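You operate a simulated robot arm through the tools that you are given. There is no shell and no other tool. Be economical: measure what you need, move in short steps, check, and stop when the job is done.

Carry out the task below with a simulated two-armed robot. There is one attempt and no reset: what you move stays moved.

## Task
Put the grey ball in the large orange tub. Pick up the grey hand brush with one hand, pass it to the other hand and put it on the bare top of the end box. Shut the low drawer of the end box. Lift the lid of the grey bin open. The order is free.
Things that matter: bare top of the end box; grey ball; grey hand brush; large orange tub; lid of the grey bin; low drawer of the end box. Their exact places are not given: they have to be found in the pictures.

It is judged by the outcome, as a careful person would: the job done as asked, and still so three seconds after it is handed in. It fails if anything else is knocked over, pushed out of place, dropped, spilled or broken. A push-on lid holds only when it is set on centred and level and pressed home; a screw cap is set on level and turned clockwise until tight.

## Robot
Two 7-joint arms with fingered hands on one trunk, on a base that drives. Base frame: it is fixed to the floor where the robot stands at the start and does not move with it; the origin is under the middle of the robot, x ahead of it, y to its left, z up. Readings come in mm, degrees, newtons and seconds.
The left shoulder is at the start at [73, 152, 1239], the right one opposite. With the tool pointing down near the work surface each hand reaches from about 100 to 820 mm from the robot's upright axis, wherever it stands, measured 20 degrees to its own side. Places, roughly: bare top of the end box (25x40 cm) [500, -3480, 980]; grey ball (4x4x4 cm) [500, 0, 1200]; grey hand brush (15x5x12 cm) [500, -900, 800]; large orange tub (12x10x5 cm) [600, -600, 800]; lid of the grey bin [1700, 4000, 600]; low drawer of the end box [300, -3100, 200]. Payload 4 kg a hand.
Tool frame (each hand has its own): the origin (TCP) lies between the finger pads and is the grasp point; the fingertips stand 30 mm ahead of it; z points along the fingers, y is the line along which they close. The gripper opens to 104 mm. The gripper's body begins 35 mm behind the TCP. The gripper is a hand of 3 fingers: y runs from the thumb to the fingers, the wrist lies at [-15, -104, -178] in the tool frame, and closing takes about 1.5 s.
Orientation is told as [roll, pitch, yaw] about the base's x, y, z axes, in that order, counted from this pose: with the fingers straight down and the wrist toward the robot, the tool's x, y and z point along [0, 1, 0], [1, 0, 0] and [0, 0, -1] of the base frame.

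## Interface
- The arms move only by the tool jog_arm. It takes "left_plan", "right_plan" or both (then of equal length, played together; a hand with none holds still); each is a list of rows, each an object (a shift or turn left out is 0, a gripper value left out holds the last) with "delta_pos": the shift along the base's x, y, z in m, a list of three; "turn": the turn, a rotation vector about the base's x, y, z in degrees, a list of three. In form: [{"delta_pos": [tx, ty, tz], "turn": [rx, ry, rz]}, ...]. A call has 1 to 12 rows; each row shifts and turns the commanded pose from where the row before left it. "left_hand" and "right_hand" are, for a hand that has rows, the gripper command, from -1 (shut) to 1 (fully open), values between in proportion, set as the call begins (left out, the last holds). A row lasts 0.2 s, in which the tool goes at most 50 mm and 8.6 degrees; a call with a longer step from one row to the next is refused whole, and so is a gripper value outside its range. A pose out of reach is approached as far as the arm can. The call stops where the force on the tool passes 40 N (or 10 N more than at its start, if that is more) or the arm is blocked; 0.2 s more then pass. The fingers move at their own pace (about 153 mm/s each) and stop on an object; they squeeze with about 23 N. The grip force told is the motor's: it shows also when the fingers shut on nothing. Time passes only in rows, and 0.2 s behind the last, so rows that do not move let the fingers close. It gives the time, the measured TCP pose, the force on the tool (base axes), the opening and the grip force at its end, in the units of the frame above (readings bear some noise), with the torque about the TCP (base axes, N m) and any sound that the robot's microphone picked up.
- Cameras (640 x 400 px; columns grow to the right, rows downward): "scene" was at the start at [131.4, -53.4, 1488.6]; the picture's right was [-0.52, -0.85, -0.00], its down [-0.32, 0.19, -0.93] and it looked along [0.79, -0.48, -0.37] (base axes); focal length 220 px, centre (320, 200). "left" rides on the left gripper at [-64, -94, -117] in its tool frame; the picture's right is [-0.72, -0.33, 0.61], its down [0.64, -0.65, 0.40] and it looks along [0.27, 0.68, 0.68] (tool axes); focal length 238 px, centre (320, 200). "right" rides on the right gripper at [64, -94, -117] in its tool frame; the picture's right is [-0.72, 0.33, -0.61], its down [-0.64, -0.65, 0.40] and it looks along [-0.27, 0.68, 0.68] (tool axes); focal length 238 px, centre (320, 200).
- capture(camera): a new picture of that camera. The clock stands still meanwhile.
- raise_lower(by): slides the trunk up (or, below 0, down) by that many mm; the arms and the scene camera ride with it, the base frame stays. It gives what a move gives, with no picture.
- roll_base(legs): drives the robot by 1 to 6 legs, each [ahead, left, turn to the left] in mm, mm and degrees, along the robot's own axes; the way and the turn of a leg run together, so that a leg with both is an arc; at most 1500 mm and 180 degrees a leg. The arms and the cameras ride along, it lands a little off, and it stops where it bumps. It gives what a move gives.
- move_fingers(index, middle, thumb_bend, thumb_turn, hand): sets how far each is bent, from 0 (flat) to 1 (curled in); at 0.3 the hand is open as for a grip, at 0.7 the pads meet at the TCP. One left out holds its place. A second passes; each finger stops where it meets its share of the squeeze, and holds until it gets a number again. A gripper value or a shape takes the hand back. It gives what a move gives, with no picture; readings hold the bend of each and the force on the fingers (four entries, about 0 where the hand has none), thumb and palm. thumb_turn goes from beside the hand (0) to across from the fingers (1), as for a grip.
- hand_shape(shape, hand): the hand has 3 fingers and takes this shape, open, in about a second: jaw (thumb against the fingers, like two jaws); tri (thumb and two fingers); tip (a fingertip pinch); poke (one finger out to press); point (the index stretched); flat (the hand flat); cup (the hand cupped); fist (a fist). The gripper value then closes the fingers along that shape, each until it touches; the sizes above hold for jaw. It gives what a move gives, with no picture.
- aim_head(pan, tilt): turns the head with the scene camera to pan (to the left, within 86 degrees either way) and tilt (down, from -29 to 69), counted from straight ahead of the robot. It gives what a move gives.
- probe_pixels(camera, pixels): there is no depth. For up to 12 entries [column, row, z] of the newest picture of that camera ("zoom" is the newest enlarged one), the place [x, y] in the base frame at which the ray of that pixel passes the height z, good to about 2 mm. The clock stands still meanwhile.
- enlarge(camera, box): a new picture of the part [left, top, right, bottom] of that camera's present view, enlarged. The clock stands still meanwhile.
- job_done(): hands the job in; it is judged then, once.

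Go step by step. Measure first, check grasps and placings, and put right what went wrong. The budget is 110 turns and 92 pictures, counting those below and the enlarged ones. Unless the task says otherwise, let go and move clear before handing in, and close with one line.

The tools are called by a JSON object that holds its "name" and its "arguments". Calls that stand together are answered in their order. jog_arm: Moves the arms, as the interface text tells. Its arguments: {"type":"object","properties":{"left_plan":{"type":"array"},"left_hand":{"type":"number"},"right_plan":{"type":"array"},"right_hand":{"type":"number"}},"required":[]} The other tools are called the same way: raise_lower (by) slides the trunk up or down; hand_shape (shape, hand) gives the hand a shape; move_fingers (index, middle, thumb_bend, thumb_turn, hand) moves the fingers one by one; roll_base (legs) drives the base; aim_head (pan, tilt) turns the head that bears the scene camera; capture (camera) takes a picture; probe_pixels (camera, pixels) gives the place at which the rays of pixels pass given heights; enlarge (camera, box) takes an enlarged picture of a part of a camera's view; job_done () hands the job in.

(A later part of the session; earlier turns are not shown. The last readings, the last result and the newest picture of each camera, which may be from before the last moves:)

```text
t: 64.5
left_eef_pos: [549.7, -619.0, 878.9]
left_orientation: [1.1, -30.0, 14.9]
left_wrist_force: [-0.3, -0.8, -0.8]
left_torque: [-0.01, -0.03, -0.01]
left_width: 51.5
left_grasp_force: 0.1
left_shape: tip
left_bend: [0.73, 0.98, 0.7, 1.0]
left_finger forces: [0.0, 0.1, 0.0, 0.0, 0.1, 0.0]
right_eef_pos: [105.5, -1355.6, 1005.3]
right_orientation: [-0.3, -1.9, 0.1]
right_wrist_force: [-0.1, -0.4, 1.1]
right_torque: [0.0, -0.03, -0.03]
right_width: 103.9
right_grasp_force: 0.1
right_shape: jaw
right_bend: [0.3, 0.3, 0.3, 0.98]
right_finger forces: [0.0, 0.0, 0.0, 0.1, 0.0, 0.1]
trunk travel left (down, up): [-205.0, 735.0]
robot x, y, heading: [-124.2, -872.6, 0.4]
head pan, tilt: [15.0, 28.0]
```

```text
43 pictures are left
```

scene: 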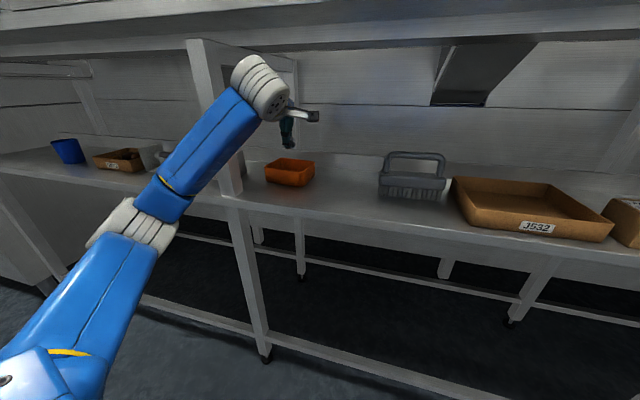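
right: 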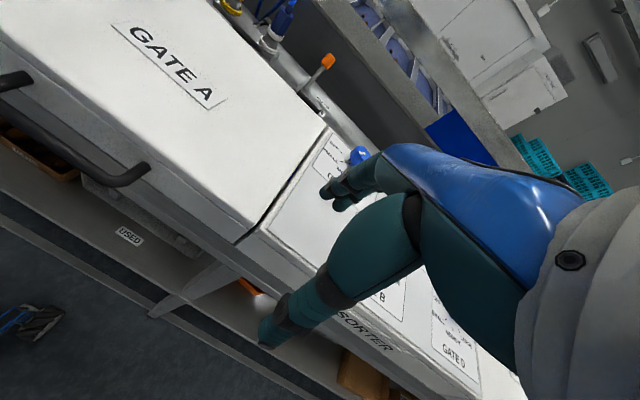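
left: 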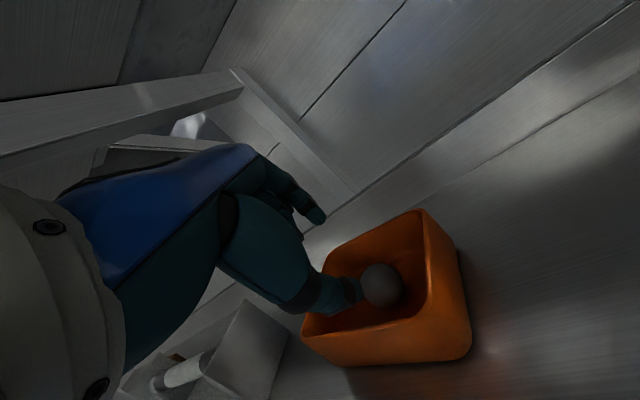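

The ball lies in the tub at (381,285). I'll raise the hand, retract the way I came, and restore the jaw shape.

{"name": "jog_arm", "arguments": {"left_plan": [{"delta_pos": [0, 0, 0.025]}, {"delta_pos": [0, 0, 0.025]}, {"delta_pos": [-0.03, -0.02, 0.01]}, {"delta_pos": [-0.03, -0.03, 0]}, {"delta_pos": [-0.04, -0.03, 0]}, {"delta_pos": [-0.04, -0.03, 0]}, {"delta_pos": [-0.04, -0.04, 0]}, {"delta_pos": [-0.04, -0.04, 0]}, {"delta_pos": [0, -0.04, 0]}, {"delta_pos": [0, -0.04, 0]}, {}]}}

{"name": "hand_shape", "arguments": {"hand": "left", "shape": "jaw"}}

{"name": "aim_head", "arguments": {"pan": 0, "tilt": 28}}

{"name": "capture", "arguments": {"camera": "scene"}}

{"name": "capture", "arguments": {"camera": "left"}}

```text
refused: row 7 steps farther than a row can; nothing moved
```

```text
t: 65.4
left_eef_pos: [549.4, -619.2, 879.5]
left_orientation: [1.1, -30.0, 15.0]
left_wrist_force: [0.0, 0.0, -0.2]
left_torque: [-0.01, 0.04, 0.03]
left_width: 103.7
left_grasp_force: 0.1
left_shape: jaw
left_bend: [0.3, 0.3, 0.3, 0.98]
left_finger forces: [0.1, 0.1, 0.1, 0.0, 0.0, 0.0]
right_eef_pos: [104.7, -1354.3, 1004.8]
right_orientation: [-0.2, -2.0, 0.2]
right_wrist_force: [-1.1, 0.6, 0.1]
right_torque: [0.02, 0.0, -0.01]
right_width: 104.1
right_grasp_force: 0.1
right_shape: jaw
right_bend: [0.3, 0.3, 0.3, 0.98]
right_finger forces: [0.1, 0.0, 0.0, 0.0, 0.0, 0.0]
trunk travel left (down, up): [-205.0, 735.0]
robot x, y, heading: [-124.5, -872.3, 0.2]
head pan, tilt: [15.0, 28.0]
```

```text
t: 66.2
left_eef_pos: [549.5, -619.0, 880.4]
left_orientation: [1.1, -30.1, 15.0]
left_wrist_force: [-0.5, -0.4, 0.4]
left_torque: [0.0, -0.01, 0.01]
left_width: 104.0
left_grasp_force: 0.0
left_shape: jaw
left_bend: [0.3, 0.3, 0.3, 0.98]
left_finger forces: [0.0, 0.0, 0.1, 0.0, 0.0, 0.1]
right_eef_pos: [103.8, -1355.0, 1005.0]
right_orientation: [-0.2, -1.9, 0.3]
right_wrist_force: [-0.1, -0.6, -0.8]
right_torque: [0.0, 0.02, -0.01]
right_width: 104.0
right_grasp_force: 0.1
right_shape: jaw
right_bend: [0.3, 0.3, 0.3, 0.98]
right_finger forces: [0.1, 0.1, 0.1, 0.0, 0.0, 0.0]
trunk travel left (down, up): [-205.0, 735.0]
robot x, y, heading: [-125.2, -872.4, -0.2]
head pan, tilt: [0.0, 28.0]
```

```text
42 pictures are left
```

scene: 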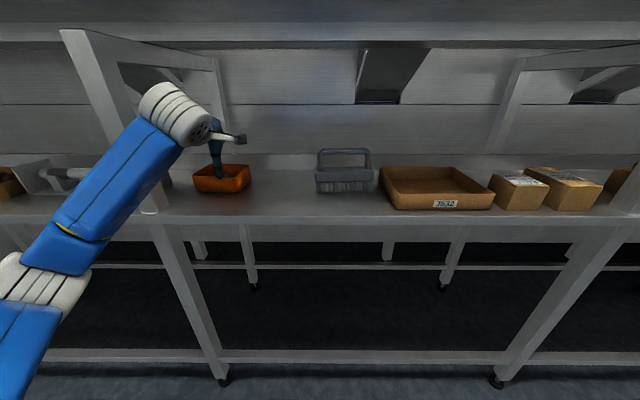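

```text
41 pictures are left
```

left: 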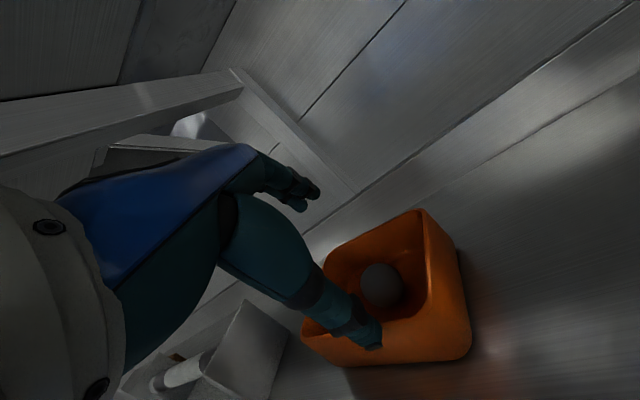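

The move was refused (one step too long) but the hand opened without contact. I'll lift straight up and retract with shorter steps.

{"name": "jog_arm", "arguments": {"left_plan": [{"delta_pos": [0, 0, 0.025]}, {"delta_pos": [0, 0, 0.035]}, {"delta_pos": [-0.03, -0.02, 0.01]}, {"delta_pos": [-0.03, -0.03, 0]}, {"delta_pos": [-0.035, -0.03, 0]}, {"delta_pos": [-0.035, -0.03, 0]}, {"delta_pos": [-0.03, -0.035, 0], "turn": [0, 0, -8]}, {"delta_pos": [0, -0.04, 0], "turn": [0, 0, -7]}, {"delta_pos": [0, -0.04, 0]}, {"delta_pos": [0, -0.04, 0]}, {}]}}

{"name": "capture", "arguments": {"camera": "left"}}

{"name": "capture", "arguments": {"camera": "scene"}}

```text
t: 68.5
left_eef_pos: [389.7, -882.0, 951.7]
left_orientation: [1.1, -29.9, 0.1]
left_wrist_force: [1.4, 0.7, 0.8]
left_torque: [0.0, -0.01, 0.01]
left_width: 103.9
left_grasp_force: 0.0
left_shape: jaw
left_bend: [0.3, 0.3, 0.3, 0.98]
left_finger forces: [0.0, 0.0, 0.0, 0.1, 0.0, 0.1]
right_eef_pos: [105.2, -1353.5, 1005.0]
right_orientation: [-0.3, -1.9, 0.2]
right_wrist_force: [-0.5, -0.8, -0.3]
right_torque: [0.01, 0.0, 0.02]
right_width: 104.0
right_grasp_force: 0.0
right_shape: jaw
right_bend: [0.3, 0.3, 0.3, 0.98]
right_finger forces: [0.0, 0.0, 0.1, 0.0, 0.0, 0.0]
trunk travel left (down, up): [-205.0, 735.0]
robot x, y, heading: [-128.5, -874.4, 0.3]
head pan, tilt: [0.0, 28.0]
```

```text
40 pictures are left
```

left: 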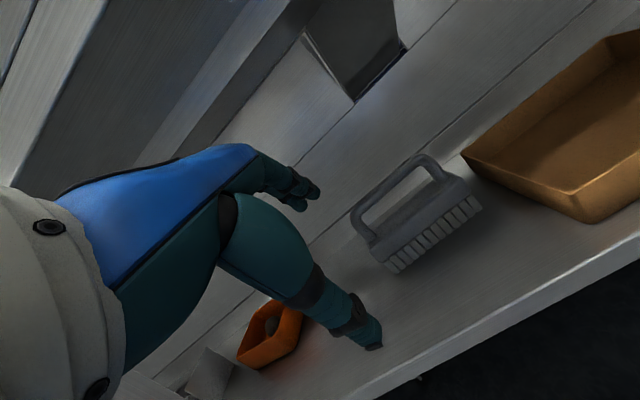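

```text
39 pictures are left
```

scene: 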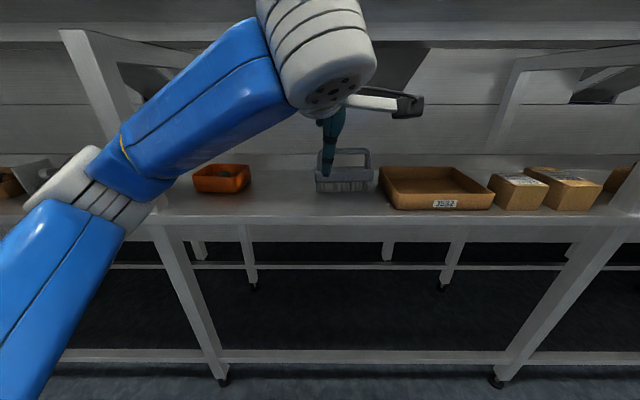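

I'll triangulate the handle bar: left view ends (357,210) and (423,160); scene ends (320,153), (368,151).

{"name": "probe_pixels", "arguments": {"camera": "left", "pixels": [[357, 210, 900], [357, 210, 880], [423, 160, 900], [423, 160, 880], [391, 184, 900], [391, 184, 880], [396, 272, 780], [481, 210, 780], [479, 150, 820]]}}

{"name": "probe_pixels", "arguments": {"camera": "scene", "pixels": [[320, 154, 900], [320, 154, 880], [368, 152, 900], [368, 152, 880], [318, 193, 780], [373, 190, 780]]}}

```text
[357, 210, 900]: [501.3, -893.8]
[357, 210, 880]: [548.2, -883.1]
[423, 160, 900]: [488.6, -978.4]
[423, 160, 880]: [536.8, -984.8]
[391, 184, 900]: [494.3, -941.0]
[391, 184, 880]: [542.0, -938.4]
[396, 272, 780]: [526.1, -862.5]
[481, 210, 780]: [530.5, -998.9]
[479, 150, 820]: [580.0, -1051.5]
```

```text
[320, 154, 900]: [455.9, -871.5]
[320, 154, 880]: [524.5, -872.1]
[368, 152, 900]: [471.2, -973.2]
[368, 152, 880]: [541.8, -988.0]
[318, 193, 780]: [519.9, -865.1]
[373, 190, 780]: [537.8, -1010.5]
```

The bar is near x≈550, z≈878, y −882…−985. I'll move the left hand in front of and above it, then check.

{"name": "jog_arm", "arguments": {"left_plan": [{"delta_pos": [0.03, -0.014, -0.01]}, {"delta_pos": [0.035, -0.014, -0.01]}, {"delta_pos": [0.035, -0.014, 0]}, {"delta_pos": [0.035, 0, 0]}, {}]}}

{"name": "capture", "arguments": {"camera": "left"}}

{"name": "enlarge", "arguments": {"camera": "scene", "box": [240, 60, 440, 220]}}

```text
t: 69.8
left_eef_pos: [525.7, -923.9, 932.3]
left_orientation: [1.1, -30.0, -0.1]
left_wrist_force: [-0.6, -0.7, 0.1]
left_torque: [0.03, -0.01, 0.01]
left_width: 103.9
left_grasp_force: 0.2
left_shape: jaw
left_bend: [0.3, 0.3, 0.3, 0.98]
left_finger forces: [0.2, 0.0, 0.0, 0.0, 0.0, 0.1]
right_eef_pos: [104.9, -1355.6, 1005.9]
right_orientation: [-0.2, -1.8, 0.2]
right_wrist_force: [0.0, -0.2, 0.9]
right_torque: [-0.02, 0.02, -0.01]
right_width: 104.1
right_grasp_force: 0.1
right_shape: jaw
right_bend: [0.3, 0.3, 0.3, 0.98]
right_finger forces: [0.1, 0.0, 0.0, 0.1, 0.0, 0.1]
trunk travel left (down, up): [-205.0, 735.0]
robot x, y, heading: [-128.7, -874.6, 0.1]
head pan, tilt: [0.0, 28.0]
```

```text
38 pictures are left
```

left: 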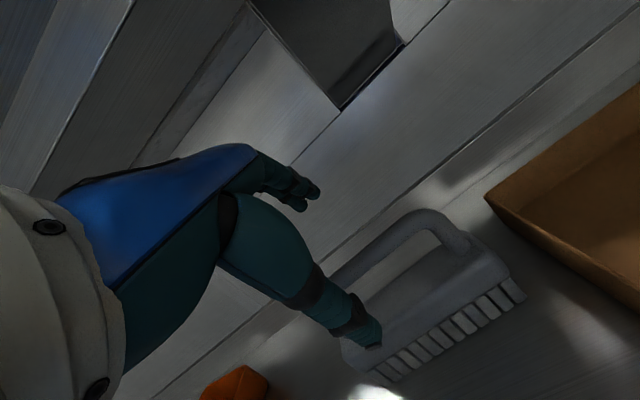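

```text
2.50 times, centred on (340, 140) of scene
```

zoom: 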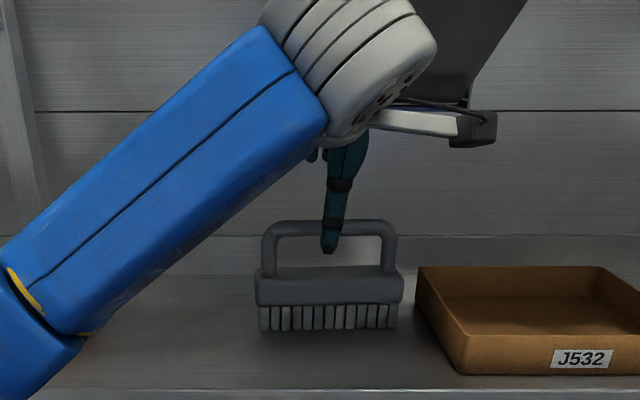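

The thumb is at the middle of the bar. I'll probe the bar's right part (405,224) and end (430,216) in the left view for x.

{"name": "probe_pixels", "arguments": {"camera": "left", "pixels": [[402, 226, 888], [430, 215, 888], [345, 268, 888], [402, 226, 878], [355, 345, 780], [525, 295, 780], [468, 238, 840], [508, 268, 840]]}}

```text
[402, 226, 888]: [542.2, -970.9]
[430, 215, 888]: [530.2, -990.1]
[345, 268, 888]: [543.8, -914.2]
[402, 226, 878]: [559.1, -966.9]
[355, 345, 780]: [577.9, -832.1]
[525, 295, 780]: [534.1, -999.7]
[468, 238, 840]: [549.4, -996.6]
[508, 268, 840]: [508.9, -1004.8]
```

I'll move to about [540,-924,892] and close the jaw on the bar.

{"name": "jog_arm", "arguments": {"left_plan": [{"delta_pos": [0.014, 0, -0.01]}, {"delta_pos": [0, 0, -0.015]}, {"delta_pos": [0, 0, -0.015]}, {}]}}

{"name": "jog_arm", "arguments": {"left_plan": [{}, {}, {}, {}, {}, {}, {}, {}], "left_hand": -1}}

{"name": "capture", "arguments": {"camera": "left"}}

```text
t: 70.8
left_eef_pos: [538.7, -924.5, 890.9]
left_orientation: [1.1, -30.1, 0.0]
left_wrist_force: [0.6, 0.2, 0.6]
left_torque: [-0.02, 0.01, -0.01]
left_width: 103.8
left_grasp_force: 0.2
left_shape: jaw
left_bend: [0.3, 0.3, 0.3, 0.98]
left_finger forces: [0.0, 0.1, 0.0, 0.0, 0.0, 0.0]
right_eef_pos: [104.7, -1355.4, 1006.2]
right_orientation: [-0.3, -2.0, 0.2]
right_wrist_force: [0.4, -0.1, -0.6]
right_torque: [-0.03, 0.0, 0.02]
right_width: 104.2
right_grasp_force: 0.1
right_shape: jaw
right_bend: [0.3, 0.3, 0.3, 0.98]
right_finger forces: [0.1, 0.0, 0.0, 0.1, 0.0, 0.1]
trunk travel left (down, up): [-205.0, 735.0]
robot x, y, heading: [-124.7, -869.3, -0.1]
head pan, tilt: [0.0, 28.0]
```

```text
t: 72.5
left_eef_pos: [538.9, -924.2, 890.6]
left_orientation: [1.2, -30.0, 0.0]
left_wrist_force: [0.1, -0.4, -1.2]
left_torque: [0.02, 0.04, -0.02]
left_width: 5.8
left_grasp_force: 22.9
left_shape: jaw
left_bend: [0.72, 0.71, 0.76, 1.0]
left_finger forces: [3.6, 0.1, 0.0, 0.0, 15.2, 0.0]
right_eef_pos: [105.3, -1355.9, 1005.1]
right_orientation: [-0.2, -1.9, 0.2]
right_wrist_force: [1.1, 0.2, 0.0]
right_torque: [0.02, -0.01, 0.0]
right_width: 103.9
right_grasp_force: 0.0
right_shape: jaw
right_bend: [0.3, 0.3, 0.3, 0.98]
right_finger forces: [0.0, 0.1, 0.1, 0.0, 0.0, 0.0]
trunk travel left (down, up): [-205.0, 735.0]
robot x, y, heading: [-122.8, -869.9, 0.2]
head pan, tilt: [0.0, 28.0]
```

```text
36 pictures are left
```

left: 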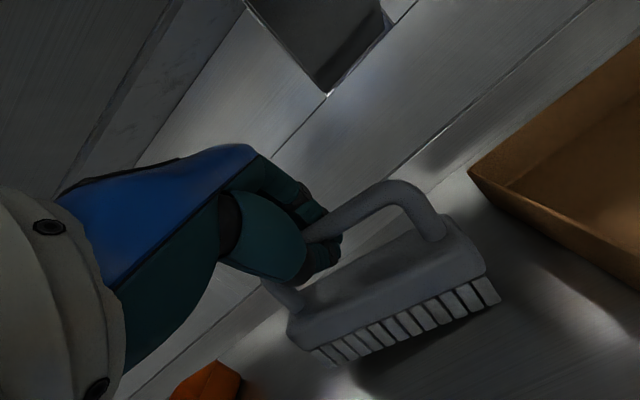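

The fingers nearly meet (5.8 mm), so the bar seems to sit deeper than the pads. I'll open, rise 14 mm along, and re-close.

{"name": "jog_arm", "arguments": {"left_plan": [{}, {}, {}, {}, {}, {"delta_pos": [-0.004, 0, 0.012]}, {}], "left_hand": 0.3}}

{"name": "enlarge", "arguments": {"camera": "left", "box": [230, 130, 510, 380]}}

{"name": "jog_arm", "arguments": {"left_plan": [{}, {}, {}, {}, {}, {}, {}, {}], "left_hand": -1}}

{"name": "enlarge", "arguments": {"camera": "left", "box": [230, 130, 510, 380]}}

```text
t: 74.2
left_eef_pos: [533.5, -924.9, 902.3]
left_orientation: [1.1, -30.0, -0.1]
left_wrist_force: [-0.6, 0.6, -0.4]
left_torque: [0.02, 0.0, -0.02]
left_width: 67.4
left_grasp_force: 0.1
left_shape: jaw
left_bend: [0.28, 0.39, 0.62, 1.0]
left_finger forces: [0.0, 0.0, 0.0, 0.0, 0.0, 0.0]
right_eef_pos: [105.1, -1355.4, 1004.6]
right_orientation: [-0.2, -1.9, 0.2]
right_wrist_force: [-0.3, 0.3, 0.0]
right_torque: [-0.03, 0.0, 0.0]
right_width: 104.1
right_grasp_force: 0.1
right_shape: jaw
right_bend: [0.3, 0.3, 0.3, 0.98]
right_finger forces: [0.1, 0.1, 0.1, 0.0, 0.0, 0.1]
trunk travel left (down, up): [-205.0, 735.0]
robot x, y, heading: [-122.5, -869.6, 0.2]
head pan, tilt: [0.0, 28.0]
```

```text
1.60 times, centred on (370, 255) of left
```

zoom: 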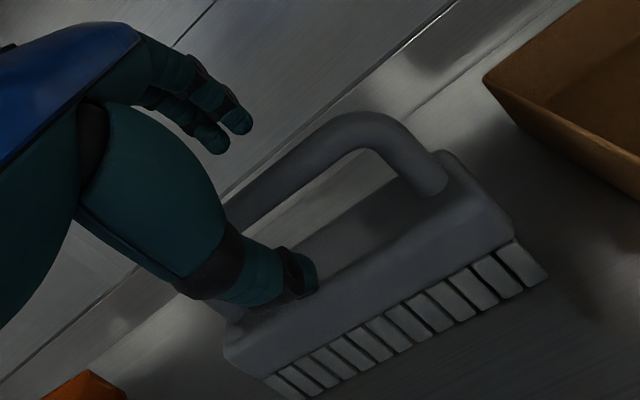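

```text
t: 76.0
left_eef_pos: [534.5, -924.4, 904.2]
left_orientation: [1.1, -30.0, 0.0]
left_wrist_force: [0.8, -1.8, 0.2]
left_torque: [0.0, 0.0, -0.02]
left_width: 9.6
left_grasp_force: 22.9
left_shape: jaw
left_bend: [0.72, 0.64, 0.73, 1.0]
left_finger forces: [12.9, 7.0, 0.0, 0.1, 19.9, 0.1]
right_eef_pos: [105.7, -1354.9, 1006.2]
right_orientation: [-0.2, -1.8, 0.2]
right_wrist_force: [0.4, -0.1, 0.0]
right_torque: [-0.01, 0.01, 0.0]
right_width: 103.9
right_grasp_force: 0.0
right_shape: jaw
right_bend: [0.3, 0.3, 0.3, 0.98]
right_finger forces: [0.0, 0.0, 0.1, 0.0, 0.0, 0.1]
trunk travel left (down, up): [-205.0, 735.0]
robot x, y, heading: [-128.3, -875.3, 0.4]
head pan, tilt: [0.0, 28.0]
```

```text
1.60 times, centred on (370, 255) of left
```

zoom: 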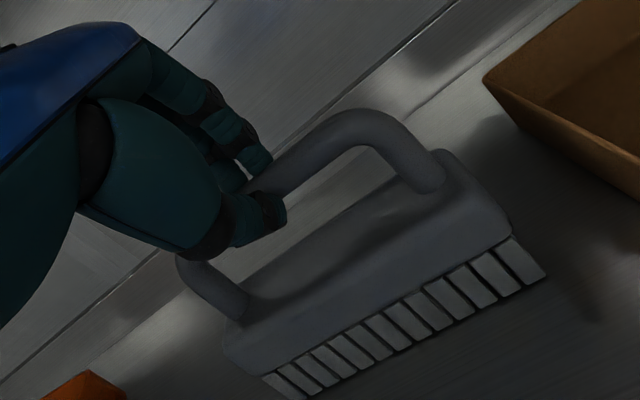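

Now all three fingers press (13/7/20 N) with the bar clearly between them. I'll lift and retract the brush out of the shelf.

{"name": "jog_arm", "arguments": {"left_plan": [{"delta_pos": [0, 0, 0.01]}, {"delta_pos": [0, 0, 0.015]}, {"delta_pos": [0, 0, 0.015]}, {"delta_pos": [-0.02, 0.005, 0]}, {"delta_pos": [-0.03, 0.005, 0]}, {"delta_pos": [-0.03, 0, 0]}, {"delta_pos": [-0.03, 0, 0]}, {"delta_pos": [-0.03, 0, 0]}, {"delta_pos": [-0.03, 0, 0]}, {"delta_pos": [-0.03, 0, 0]}, {}]}}

{"name": "capture", "arguments": {"camera": "scene"}}

```text
t: 78.3
left_eef_pos: [334.9, -914.5, 943.2]
left_orientation: [1.1, -29.9, -0.1]
left_wrist_force: [0.9, -1.2, -2.5]
left_torque: [0.0, 0.05, 0.03]
left_width: 9.3
left_grasp_force: 23.7
left_shape: jaw
left_bend: [0.72, 0.65, 0.73, 1.0]
left_finger forces: [12.3, 6.9, 0.0, 0.0, 19.7, 0.0]
right_eef_pos: [106.4, -1354.9, 1004.5]
right_orientation: [-0.1, -1.9, 0.2]
right_wrist_force: [0.8, 0.0, -0.4]
right_torque: [-0.01, -0.01, 0.0]
right_width: 103.9
right_grasp_force: 0.0
right_shape: jaw
right_bend: [0.3, 0.3, 0.3, 0.98]
right_finger forces: [0.0, 0.0, 0.0, 0.1, 0.1, 0.0]
trunk travel left (down, up): [-205.0, 735.0]
robot x, y, heading: [-127.3, -870.8, 0.0]
head pan, tilt: [0.0, 28.0]
```

```text
33 pictures are left
```

scene: 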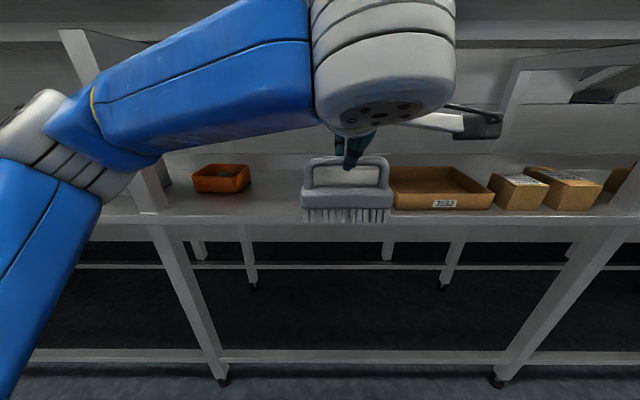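

The brush is held, centred at about column 346. I'll locate its right post (384,172) and bring the right hand around to grip that post from the right.

{"name": "probe_pixels", "arguments": {"camera": "scene", "pixels": [[303, 168, 930], [390, 166, 930], [384, 175, 905], [384, 175, 915], [345, 160, 935], [384, 186, 895]]}}

{"name": "hand_shape", "arguments": {"hand": "right", "shape": "tip"}}

{"name": "jog_arm", "arguments": {"right_plan": [{"delta_pos": [0.04, 0, 0.01]}, {"delta_pos": [0.04, 0, 0.01]}, {"delta_pos": [0.04, 0.01, 0.01]}, {"turn": [8, 0, 0]}, {"turn": [8, 0, 0]}, {"turn": [8, 0, 0]}, {"turn": [8, 0, 0]}, {"turn": [8, 0, 0]}, {"turn": [8, 0, 0]}, {"turn": [8, 0, 0]}, {}]}}

```text
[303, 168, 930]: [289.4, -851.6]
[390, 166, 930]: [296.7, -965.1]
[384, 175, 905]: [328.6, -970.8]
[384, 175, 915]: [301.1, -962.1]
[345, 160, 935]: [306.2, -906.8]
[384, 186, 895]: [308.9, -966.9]
```

```text
t: 79.2
left_eef_pos: [336.1, -915.7, 943.8]
left_orientation: [1.1, -30.0, 0.0]
left_wrist_force: [0.5, -0.2, -1.2]
left_torque: [-0.01, 0.04, 0.01]
left_width: 9.5
left_grasp_force: 23.3
left_shape: jaw
left_bend: [0.72, 0.65, 0.73, 1.0]
left_finger forces: [12.3, 6.9, 0.0, 0.0, 19.7, 0.0]
right_eef_pos: [105.8, -1354.5, 1005.0]
right_orientation: [-0.1, -1.8, 0.2]
right_wrist_force: [-0.4, 0.9, 0.3]
right_torque: [0.01, 0.02, -0.02]
right_width: 104.2
right_grasp_force: 0.1
right_shape: tip
right_bend: [0.3, 0.98, 0.3, 0.98]
right_finger forces: [0.0, 0.0, 0.1, 0.0, 0.0, 0.0]
trunk travel left (down, up): [-205.0, 735.0]
robot x, y, heading: [-122.6, -870.8, 0.2]
head pan, tilt: [0.0, 28.0]
```

```text
t: 81.7
left_eef_pos: [334.9, -915.2, 944.4]
left_orientation: [1.1, -30.0, 0.0]
left_wrist_force: [0.0, -0.6, -1.8]
left_torque: [0.01, 0.03, -0.01]
left_width: 9.4
left_grasp_force: 22.5
left_shape: jaw
left_bend: [0.72, 0.65, 0.73, 1.0]
left_finger forces: [12.2, 6.8, 0.1, 0.1, 19.7, 0.0]
right_eef_pos: [226.4, -1343.9, 1036.0]
right_orientation: [55.8, -1.2, -1.5]
right_wrist_force: [-0.2, -1.1, -0.3]
right_torque: [0.01, 0.03, 0.01]
right_width: 103.7
right_grasp_force: 0.0
right_shape: tip
right_bend: [0.3, 0.98, 0.3, 0.98]
right_finger forces: [0.0, 0.0, 0.0, 0.1, 0.0, 0.1]
trunk travel left (down, up): [-205.0, 735.0]
robot x, y, heading: [-125.2, -874.9, 0.3]
head pan, tilt: [0.0, 28.0]
```

The bar is around [348,-912,917] and its right post near [346,-968,895]. I'll bring the right hand to a standoff along its approach line.

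{"name": "jog_arm", "arguments": {"right_plan": [{"delta_pos": [0.02, 0.035, -0.01]}, {"delta_pos": [0.02, 0.035, -0.01]}, {"delta_pos": [0.02, 0.035, -0.01]}, {"delta_pos": [0.015, 0.035, -0.01]}, {"delta_pos": [0.015, 0.035, -0.01]}, {"delta_pos": [0.015, 0.035, -0.01]}, {"delta_pos": [0.015, 0.035, -0.01]}, {"delta_pos": [0, 0.03, -0.01]}, {}]}}

{"name": "capture", "arguments": {"camera": "right"}}

{"name": "capture", "arguments": {"camera": "scene"}}

```text
t: 83.7
left_eef_pos: [335.1, -915.7, 943.6]
left_orientation: [1.3, -30.0, 0.0]
left_wrist_force: [-0.4, 0.0, -1.9]
left_torque: [0.01, -0.01, 0.03]
left_width: 9.3
left_grasp_force: 23.3
left_shape: jaw
left_bend: [0.72, 0.65, 0.73, 1.0]
left_finger forces: [12.2, 6.8, 0.0, 0.1, 19.5, 0.1]
right_eef_pos: [346.2, -1068.8, 954.7]
right_orientation: [55.8, -1.2, -1.5]
right_wrist_force: [-0.1, 0.9, 0.2]
right_torque: [0.02, -0.02, -0.01]
right_width: 103.8
right_grasp_force: 0.1
right_shape: tip
right_bend: [0.3, 0.98, 0.3, 0.98]
right_finger forces: [0.0, 0.0, 0.1, 0.0, 0.0, 0.0]
trunk travel left (down, up): [-205.0, 735.0]
robot x, y, heading: [-125.0, -873.5, 0.3]
head pan, tilt: [0.0, 28.0]
```

```text
32 pictures are left
```

right: 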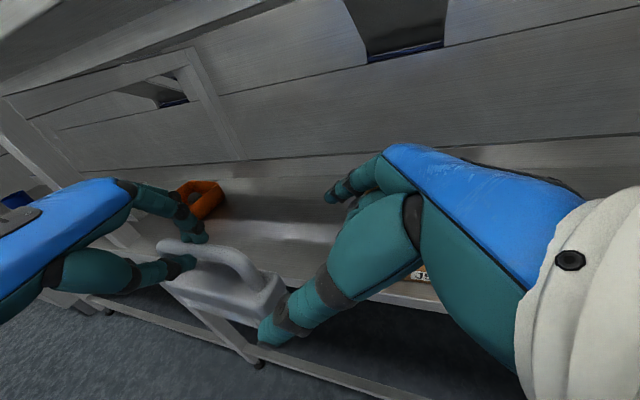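

```text
31 pictures are left
```

scene: 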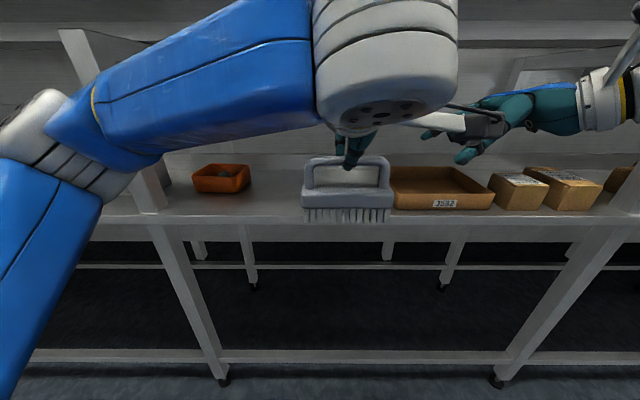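

The post at (250,265) lies nearly on the right hand's approach line. I'll probe it for accuracy.

{"name": "probe_pixels", "arguments": {"camera": "right", "pixels": [[252, 270, 890], [252, 270, 900], [240, 256, 905], [200, 243, 917], [258, 282, 880]]}}

```text
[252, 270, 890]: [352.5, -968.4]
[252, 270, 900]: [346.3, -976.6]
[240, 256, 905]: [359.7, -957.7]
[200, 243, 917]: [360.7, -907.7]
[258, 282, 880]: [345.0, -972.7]
```

I'll advance so the post lies between the fingertips, then close the right hand.

{"name": "jog_arm", "arguments": {"right_plan": [{"delta_pos": [0.002, 0.02, -0.012]}, {"delta_pos": [0.001, 0.02, -0.012]}, {"delta_pos": [0.001, 0.02, -0.012]}, {"delta_pos": [0.001, 0.02, -0.012]}, {}]}}

{"name": "capture", "arguments": {"camera": "right"}}

```text
t: 84.8
left_eef_pos: [335.3, -914.9, 943.2]
left_orientation: [1.2, -30.0, 0.1]
left_wrist_force: [-0.8, -0.2, -3.0]
left_torque: [-0.03, 0.02, 0.0]
left_width: 9.5
left_grasp_force: 23.1
left_shape: jaw
left_bend: [0.72, 0.65, 0.73, 1.0]
left_finger forces: [12.2, 6.7, 0.1, 0.0, 19.5, 0.0]
right_eef_pos: [351.5, -990.6, 905.1]
right_orientation: [55.8, -1.3, -1.6]
right_wrist_force: [-0.6, 0.6, -0.1]
right_torque: [-0.01, 0.01, 0.0]
right_width: 104.1
right_grasp_force: 0.0
right_shape: tip
right_bend: [0.3, 0.98, 0.3, 0.98]
right_finger forces: [0.1, 0.1, 0.1, 0.1, 0.0, 0.0]
trunk travel left (down, up): [-205.0, 735.0]
robot x, y, heading: [-124.1, -874.8, 0.1]
head pan, tilt: [0.0, 28.0]
```

```text
30 pictures are left
```

right: 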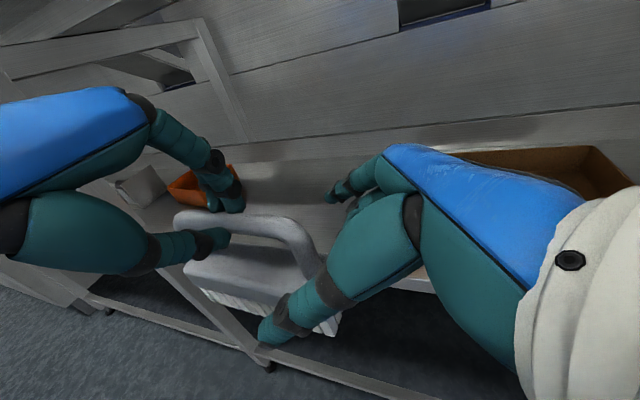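

The post is right at the expected pinch point (303,252). Closing the right hand.

{"name": "jog_arm", "arguments": {"right_plan": [{}, {}, {}, {}, {}, {}, {}, {}], "right_hand": -1}}

{"name": "capture", "arguments": {"camera": "right"}}

```text
t: 86.7
left_eef_pos: [335.9, -915.3, 943.6]
left_orientation: [1.1, -30.1, 0.0]
left_wrist_force: [0.9, -3.5, -2.7]
left_torque: [-0.09, 0.0, -0.06]
left_width: 9.4
left_grasp_force: 22.7
left_shape: jaw
left_bend: [0.72, 0.65, 0.73, 1.0]
left_finger forces: [12.3, 5.7, 0.0, 0.0, 19.2, 0.1]
right_eef_pos: [351.7, -991.1, 906.8]
right_orientation: [55.8, -1.3, -1.5]
right_wrist_force: [0.4, 4.0, 1.2]
right_torque: [0.07, 0.0, -0.02]
right_width: 9.8
right_grasp_force: 23.1
right_shape: tip
right_bend: [0.7, 1.0, 0.75, 1.0]
right_finger forces: [20.0, 0.0, 0.1, 0.0, 19.7, 0.1]
trunk travel left (down, up): [-205.0, 735.0]
robot x, y, heading: [-127.0, -874.2, 0.2]
head pan, tilt: [0.0, 28.0]
```

```text
29 pictures are left
```

right: 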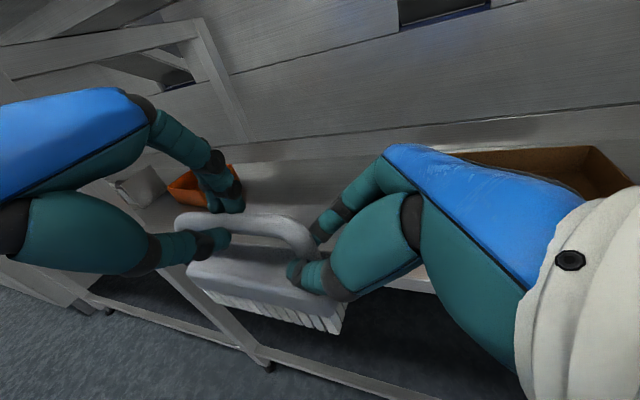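

The right hand holds the post with 20 N on each side. I'll open the left hand and withdraw it along its axis.

{"name": "jog_arm", "arguments": {"left_plan": [{}, {}, {}, {}, {}, {"delta_pos": [-0.005, 0, 0.015]}, {"delta_pos": [-0.01, 0.0, 0.025]}, {"delta_pos": [-0.01, 0.01, 0.03]}, {"delta_pos": [-0.01, 0.03, 0.02]}, {"delta_pos": [-0.01, 0.04, 0]}, {"delta_pos": [-0.01, 0.04, 0]}, {}], "left_hand": 0.9}}

{"name": "capture", "arguments": {"camera": "scene"}}

```text
t: 89.2
left_eef_pos: [278.8, -794.1, 1031.4]
left_orientation: [1.2, -29.9, 0.0]
left_wrist_force: [0.8, 0.0, 0.8]
left_torque: [0.02, -0.01, 0.01]
left_width: 98.6
left_grasp_force: 0.0
left_shape: jaw
left_bend: [0.32, 0.31, 0.31, 0.98]
left_finger forces: [0.1, 0.0, 0.1, 0.0, 0.0, 0.0]
right_eef_pos: [351.1, -991.4, 905.6]
right_orientation: [55.8, -1.2, -1.5]
right_wrist_force: [-0.6, 1.4, -0.6]
right_torque: [-0.12, 0.01, -0.02]
right_width: 9.4
right_grasp_force: 23.6
right_shape: tip
right_bend: [0.7, 1.0, 0.75, 1.0]
right_finger forces: [20.0, 0.0, 0.0, 0.0, 19.3, 0.1]
trunk travel left (down, up): [-205.0, 735.0]
robot x, y, heading: [-121.7, -871.9, 0.1]
head pan, tilt: [0.0, 28.0]
```

```text
28 pictures are left
```

scene: 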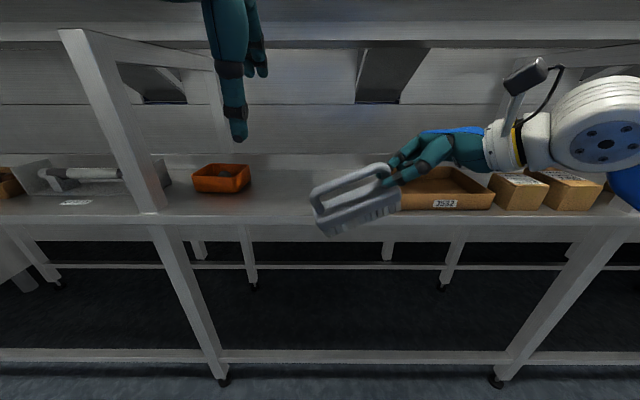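

The brush stays in the right hand, drooping about 17° to the left. I'll back the base 120 mm, drive right in two legs and look ahead toward the end box.

{"name": "roll_base", "arguments": {"legs": [[-120, 0, 0], [0, -1300, 0]]}}

{"name": "aim_head", "arguments": {"pan": -50, "tilt": 25}}

{"name": "raise_lower", "arguments": {"by": 400}}

{"name": "capture", "arguments": {"camera": "scene"}}

```text
t: 96.7
left_eef_pos: [174.8, -2093.1, 1031.6]
left_orientation: [1.0, -30.0, 1.3]
left_wrist_force: [-0.4, 0.7, 0.3]
left_torque: [0.0, -0.02, 0.0]
left_width: 98.3
left_grasp_force: 0.0
left_shape: jaw
left_bend: [0.32, 0.31, 0.31, 0.98]
left_finger forces: [0.1, 0.0, 0.1, 0.0, 0.0, 0.0]
right_eef_pos: [251.2, -2287.7, 906.9]
right_orientation: [55.8, -1.3, -0.1]
right_wrist_force: [-0.2, -0.2, 0.2]
right_torque: [-0.09, 0.01, 0.02]
right_width: 9.4
right_grasp_force: 23.2
right_shape: tip
right_bend: [0.7, 1.0, 0.75, 1.0]
right_finger forces: [19.9, 0.1, 0.1, 0.0, 19.2, 0.0]
trunk travel left (down, up): [-205.0, 735.0]
robot x, y, heading: [-228.4, -2182.4, 1.4]
head pan, tilt: [0.0, 28.0]
```

```text
t: 97.8
left_eef_pos: [173.3, -2094.1, 1032.4]
left_orientation: [1.2, -30.0, 1.3]
left_wrist_force: [-0.8, 0.9, 0.1]
left_torque: [-0.01, 0.01, 0.0]
left_width: 98.6
left_grasp_force: 0.0
left_shape: jaw
left_bend: [0.32, 0.31, 0.31, 0.98]
left_finger forces: [0.1, 0.1, 0.1, 0.0, 0.0, 0.0]
right_eef_pos: [250.1, -2287.6, 907.0]
right_orientation: [55.8, -1.2, -0.1]
right_wrist_force: [0.8, 0.4, 0.0]
right_torque: [-0.12, 0.02, 0.01]
right_width: 9.3
right_grasp_force: 23.0
right_shape: tip
right_bend: [0.7, 1.0, 0.75, 1.0]
right_finger forces: [19.9, 0.1, 0.1, 0.0, 19.3, 0.1]
trunk travel left (down, up): [-205.0, 735.0]
robot x, y, heading: [-224.7, -2181.3, 1.3]
head pan, tilt: [-50.0, 25.0]
```

```text
t: 101.7
left_eef_pos: [173.2, -2095.1, 1431.1]
left_orientation: [1.0, -29.9, 1.3]
left_wrist_force: [0.0, -0.3, -0.1]
left_torque: [0.0, 0.02, 0.02]
left_width: 98.5
left_grasp_force: 0.1
left_shape: jaw
left_bend: [0.32, 0.31, 0.31, 0.98]
left_finger forces: [0.1, 0.1, 0.0, 0.0, 0.0, 0.2]
right_eef_pos: [250.4, -2289.7, 1307.5]
right_orientation: [55.9, -1.4, -0.2]
right_wrist_force: [0.1, 0.9, -1.1]
right_torque: [-0.07, -0.01, -0.04]
right_width: 9.5
right_grasp_force: 22.8
right_shape: tip
right_bend: [0.7, 1.0, 0.75, 1.0]
right_finger forces: [19.9, 0.0, 0.1, 0.1, 19.3, 0.1]
trunk travel left (down, up): [-605.0, 335.0]
robot x, y, heading: [-224.5, -2184.3, 1.7]
head pan, tilt: [-50.0, 25.0]
```

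```text
27 pictures are left
```

scene: 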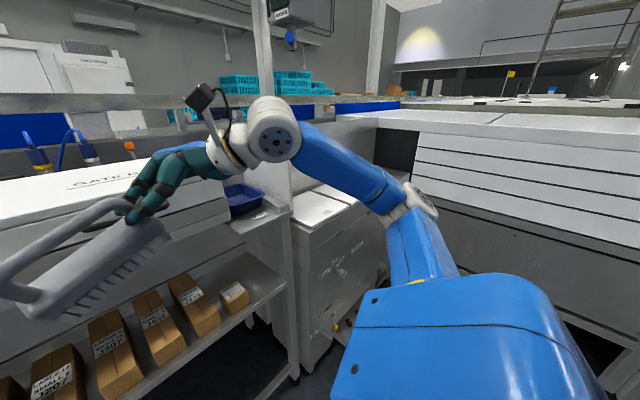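

White boxes stand beyond the counter's end near (320,230). I'll enlarge that area to find the drawer and the bare top.

{"name": "enlarge", "arguments": {"camera": "scene", "box": [220, 150, 420, 390]}}

```text
1.67 times, centred on (320, 270) of scene
```

zoom: 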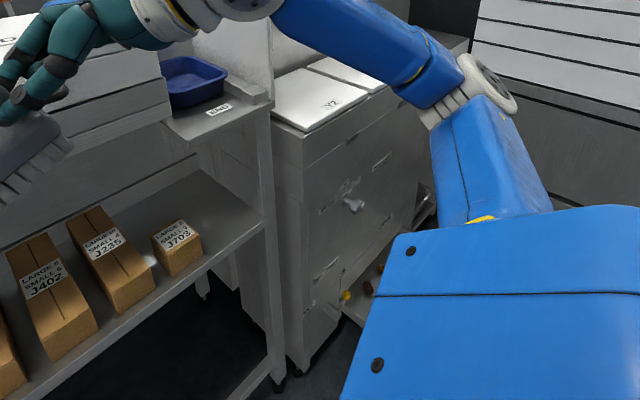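

An open low drawer with items shows around (360,290) of the zoom, in front of the box. I'll straighten and drive 650 mm more to the right, then look.

{"name": "roll_base", "arguments": {"legs": [[0, 0, -1.5], [-40, -650, 0]]}}

{"name": "aim_head", "arguments": {"pan": -20, "tilt": 45}}

{"name": "capture", "arguments": {"camera": "scene"}}

```text
t: 105.7
left_eef_pos: [134.0, -2749.5, 1432.0]
left_orientation: [0.8, -30.0, -0.3]
left_wrist_force: [0.4, -0.6, -0.6]
left_torque: [-0.03, -0.02, 0.0]
left_width: 98.5
left_grasp_force: 0.1
left_shape: jaw
left_bend: [0.32, 0.31, 0.31, 0.98]
left_finger forces: [0.0, 0.0, 0.0, 0.0, 0.1, 0.1]
right_eef_pos: [204.7, -2947.8, 1307.4]
right_orientation: [55.5, -1.4, -2.0]
right_wrist_force: [-0.3, -0.1, -2.0]
right_torque: [-0.06, -0.03, -0.01]
right_width: 9.6
right_grasp_force: 22.7
right_shape: tip
right_bend: [0.7, 1.0, 0.75, 1.0]
right_finger forces: [19.8, 0.1, 0.0, 0.0, 19.3, 0.0]
trunk travel left (down, up): [-605.0, 335.0]
robot x, y, heading: [-269.1, -2831.8, -0.4]
head pan, tilt: [-50.0, 25.0]
```

```text
t: 106.6
left_eef_pos: [131.6, -2752.8, 1432.8]
left_orientation: [1.1, -30.0, -0.2]
left_wrist_force: [-0.8, 0.4, 0.0]
left_torque: [0.02, 0.02, 0.0]
left_width: 98.3
left_grasp_force: 0.0
left_shape: jaw
left_bend: [0.32, 0.31, 0.31, 0.98]
left_finger forces: [0.1, 0.1, 0.0, 0.1, 0.0, 0.0]
right_eef_pos: [203.7, -2950.9, 1308.1]
right_orientation: [55.7, -1.4, -2.0]
right_wrist_force: [-0.3, 0.0, -1.3]
right_torque: [-0.11, 0.01, 0.03]
right_width: 9.5
right_grasp_force: 23.5
right_shape: tip
right_bend: [0.7, 1.0, 0.75, 1.0]
right_finger forces: [19.9, 0.0, 0.1, 0.1, 19.4, 0.0]
trunk travel left (down, up): [-605.0, 335.0]
robot x, y, heading: [-268.2, -2832.1, -0.3]
head pan, tilt: [-20.0, 45.0]
```

```text
25 pictures are left
```

scene: 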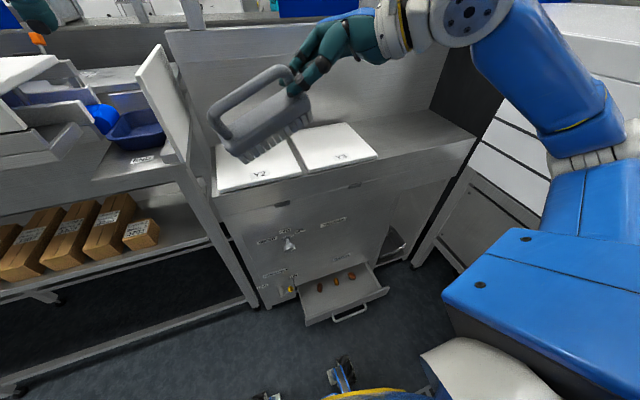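

The end box shows lids Y2/Y3, the bare top at (415,135), and the open low drawer at (345,295) with handle (350,315). I'll probe them.

{"name": "probe_pixels", "arguments": {"camera": "scene", "pixels": [[380, 182, 980], [470, 150, 980], [475, 133, 980], [432, 110, 980], [352, 120, 980], [377, 157, 980], [305, 322, 200], [388, 292, 200], [350, 317, 200], [302, 285, 200], [365, 265, 200], [415, 145, 980]]}}

```text
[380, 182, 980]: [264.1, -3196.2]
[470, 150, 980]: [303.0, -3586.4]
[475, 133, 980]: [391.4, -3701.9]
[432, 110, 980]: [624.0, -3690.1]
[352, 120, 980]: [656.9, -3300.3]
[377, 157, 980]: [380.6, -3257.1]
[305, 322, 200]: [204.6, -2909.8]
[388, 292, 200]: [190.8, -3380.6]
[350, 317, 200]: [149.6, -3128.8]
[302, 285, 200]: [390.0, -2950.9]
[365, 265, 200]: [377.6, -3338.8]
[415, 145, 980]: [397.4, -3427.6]
```

The bare top spans about x 290–650, y −3290…−3690. I'll drive right 370 mm to have it in reach for the right hand.

{"name": "roll_base", "arguments": {"legs": [[0, -370, 0]]}}

{"name": "aim_head", "arguments": {"pan": -15, "tilt": 35}}

{"name": "jog_arm", "arguments": {"right_plan": [{"turn": [8, 0, 0]}, {"turn": [8, 0, 0]}, {"turn": [0, 0, 2]}, {}]}}

{"name": "capture", "arguments": {"camera": "scene"}}

```text
t: 109.0
left_eef_pos: [141.8, -3103.3, 1428.4]
left_orientation: [0.3, -30.0, -0.7]
left_wrist_force: [-0.3, -0.4, -0.5]
left_torque: [-0.01, 0.01, 0.02]
left_width: 98.8
left_grasp_force: 0.0
left_shape: jaw
left_bend: [0.32, 0.31, 0.31, 0.98]
left_finger forces: [0.0, 0.0, 0.1, 0.0, 0.0, 0.1]
right_eef_pos: [218.3, -3283.5, 1308.7]
right_orientation: [55.6, -1.1, -0.5]
right_wrist_force: [-1.3, 0.3, -1.7]
right_torque: [-0.12, 0.02, -0.04]
right_width: 9.3
right_grasp_force: 22.5
right_shape: tip
right_bend: [0.7, 1.0, 0.75, 1.0]
right_finger forces: [20.7, 0.0, 0.0, 0.1, 19.3, 0.0]
trunk travel left (down, up): [-605.0, 335.0]
robot x, y, heading: [-268.3, -3185.9, 0.4]
head pan, tilt: [-20.0, 45.0]
stopped in leg 1: the robot was blocked; the commanded pose is now the measured one
```

```text
t: 109.7
left_eef_pos: [143.2, -3109.2, 1427.6]
left_orientation: [0.3, -30.1, -1.2]
left_wrist_force: [1.1, 0.7, -0.2]
left_torque: [0.0, 0.02, -0.02]
left_width: 98.8
left_grasp_force: 0.0
left_shape: jaw
left_bend: [0.32, 0.31, 0.31, 0.98]
left_finger forces: [0.0, 0.1, 0.0, 0.0, 0.0, 0.0]
right_eef_pos: [218.7, -3284.2, 1306.3]
right_orientation: [55.4, -0.6, -0.2]
right_wrist_force: [-0.2, 0.8, -2.1]
right_torque: [-0.06, 0.02, 0.0]
right_width: 9.4
right_grasp_force: 23.5
right_shape: tip
right_bend: [0.7, 1.0, 0.75, 1.0]
right_finger forces: [20.6, 0.1, 0.0, 0.0, 19.5, 0.1]
trunk travel left (down, up): [-605.0, 335.0]
robot x, y, heading: [-272.4, -3191.6, 0.3]
head pan, tilt: [-15.0, 35.0]
```

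```text
t: 110.0
left_eef_pos: [118.7, -3141.6, 1438.0]
left_orientation: [1.1, -31.7, -2.8]
left_wrist_force: [-1.0, -0.6, 0.4]
left_torque: [0.04, 0.0, -0.01]
left_width: 99.1
left_grasp_force: 0.1
left_shape: jaw
left_bend: [0.32, 0.31, 0.31, 0.98]
left_finger forces: [0.0, 0.1, 0.1, 0.0, 0.0, 0.0]
right_eef_pos: [202.8, -3296.8, 1305.5]
right_orientation: [58.0, -0.7, 0.4]
right_wrist_force: [-0.2, -0.3, -1.8]
right_torque: [-0.08, -0.04, -0.05]
right_width: 9.4
right_grasp_force: 23.1
right_shape: tip
right_bend: [0.7, 1.0, 0.75, 1.0]
right_finger forces: [21.3, 0.1, 0.1, 0.1, 19.9, 0.0]
trunk travel left (down, up): [-605.0, 335.0]
robot x, y, heading: [-264.5, -3187.5, 0.9]
head pan, tilt: [-15.0, 35.0]
stopped in row 1 (right hand): the arm was blocked; the commanded pose is now the measured one
```

```text
24 pictures are left
```

scene: 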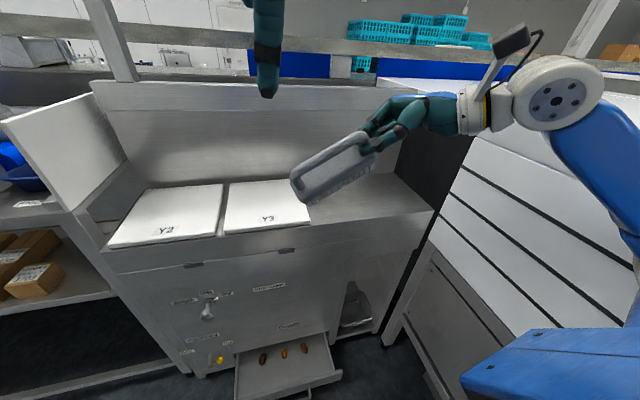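

The right elbow bumped the bench on the right. I'll back off 80 mm to the left, then yaw the hand −60° so the arm comes from the front instead.

{"name": "roll_base", "arguments": {"legs": [[0, 90, 0]]}}

{"name": "jog_arm", "arguments": {"right_plan": [{"delta_pos": [0.03, 0.02, 0]}, {"delta_pos": [0.03, 0.02, 0]}, {"turn": [0, 0, -8]}, {"turn": [0, 0, -8]}, {"turn": [0, 0, -8]}, {"turn": [0, 0, -8]}, {"turn": [0, 0, -8]}, {"turn": [0, 0, -8]}, {"turn": [0, 0, -8]}, {}]}}

{"name": "capture", "arguments": {"camera": "scene"}}

```text
t: 110.7
left_eef_pos: [96.6, -3206.4, 1438.9]
left_orientation: [4.5, -32.8, -5.0]
left_wrist_force: [1.0, 0.4, -0.4]
left_torque: [0.01, 0.0, -0.03]
left_width: 98.7
left_grasp_force: 0.1
left_shape: jaw
left_bend: [0.32, 0.31, 0.31, 0.98]
left_finger forces: [0.1, 0.0, 0.0, 0.0, 0.0, 0.0]
right_eef_pos: [186.5, -3352.2, 1305.1]
right_orientation: [61.5, -1.8, 0.0]
right_wrist_force: [0.7, -1.6, -2.2]
right_torque: [-0.12, 0.01, 0.02]
right_width: 9.5
right_grasp_force: 22.9
right_shape: tip
right_bend: [0.7, 1.0, 0.75, 1.0]
right_finger forces: [21.1, 0.0, 0.0, 0.0, 19.5, 0.1]
trunk travel left (down, up): [-605.0, 335.0]
robot x, y, heading: [-259.4, -3174.5, 0.9]
head pan, tilt: [-15.0, 35.0]
stopped in leg 1: the robot was blocked; the commanded pose is now the measured one
```

```text
t: 111.9
left_eef_pos: [95.5, -3233.3, 1439.5]
left_orientation: [6.0, -32.8, -5.4]
left_wrist_force: [-0.4, 0.0, -0.9]
left_torque: [0.03, -0.04, 0.03]
left_width: 98.8
left_grasp_force: 0.1
left_shape: jaw
left_bend: [0.32, 0.31, 0.31, 0.98]
left_finger forces: [0.1, 0.0, 0.0, 0.0, 0.0, 0.0]
right_eef_pos: [248.8, -3331.6, 1307.8]
right_orientation: [62.2, -2.4, -20.0]
right_wrist_force: [-1.0, -0.1, -2.3]
right_torque: [-0.09, 0.05, -0.03]
right_width: 9.8
right_grasp_force: 23.4
right_shape: tip
right_bend: [0.7, 1.0, 0.75, 1.0]
right_finger forces: [20.7, 0.0, 0.0, 0.0, 19.2, 0.0]
trunk travel left (down, up): [-605.0, 335.0]
robot x, y, heading: [-263.1, -3177.5, 0.7]
head pan, tilt: [-15.0, 35.0]
stopped in row 5 (right hand): the arm was blocked; the commanded pose is now the measured one
```

```text
23 pictures are left
```

scene: 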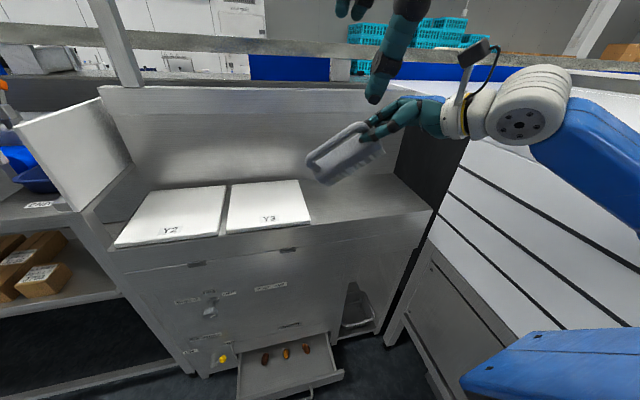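

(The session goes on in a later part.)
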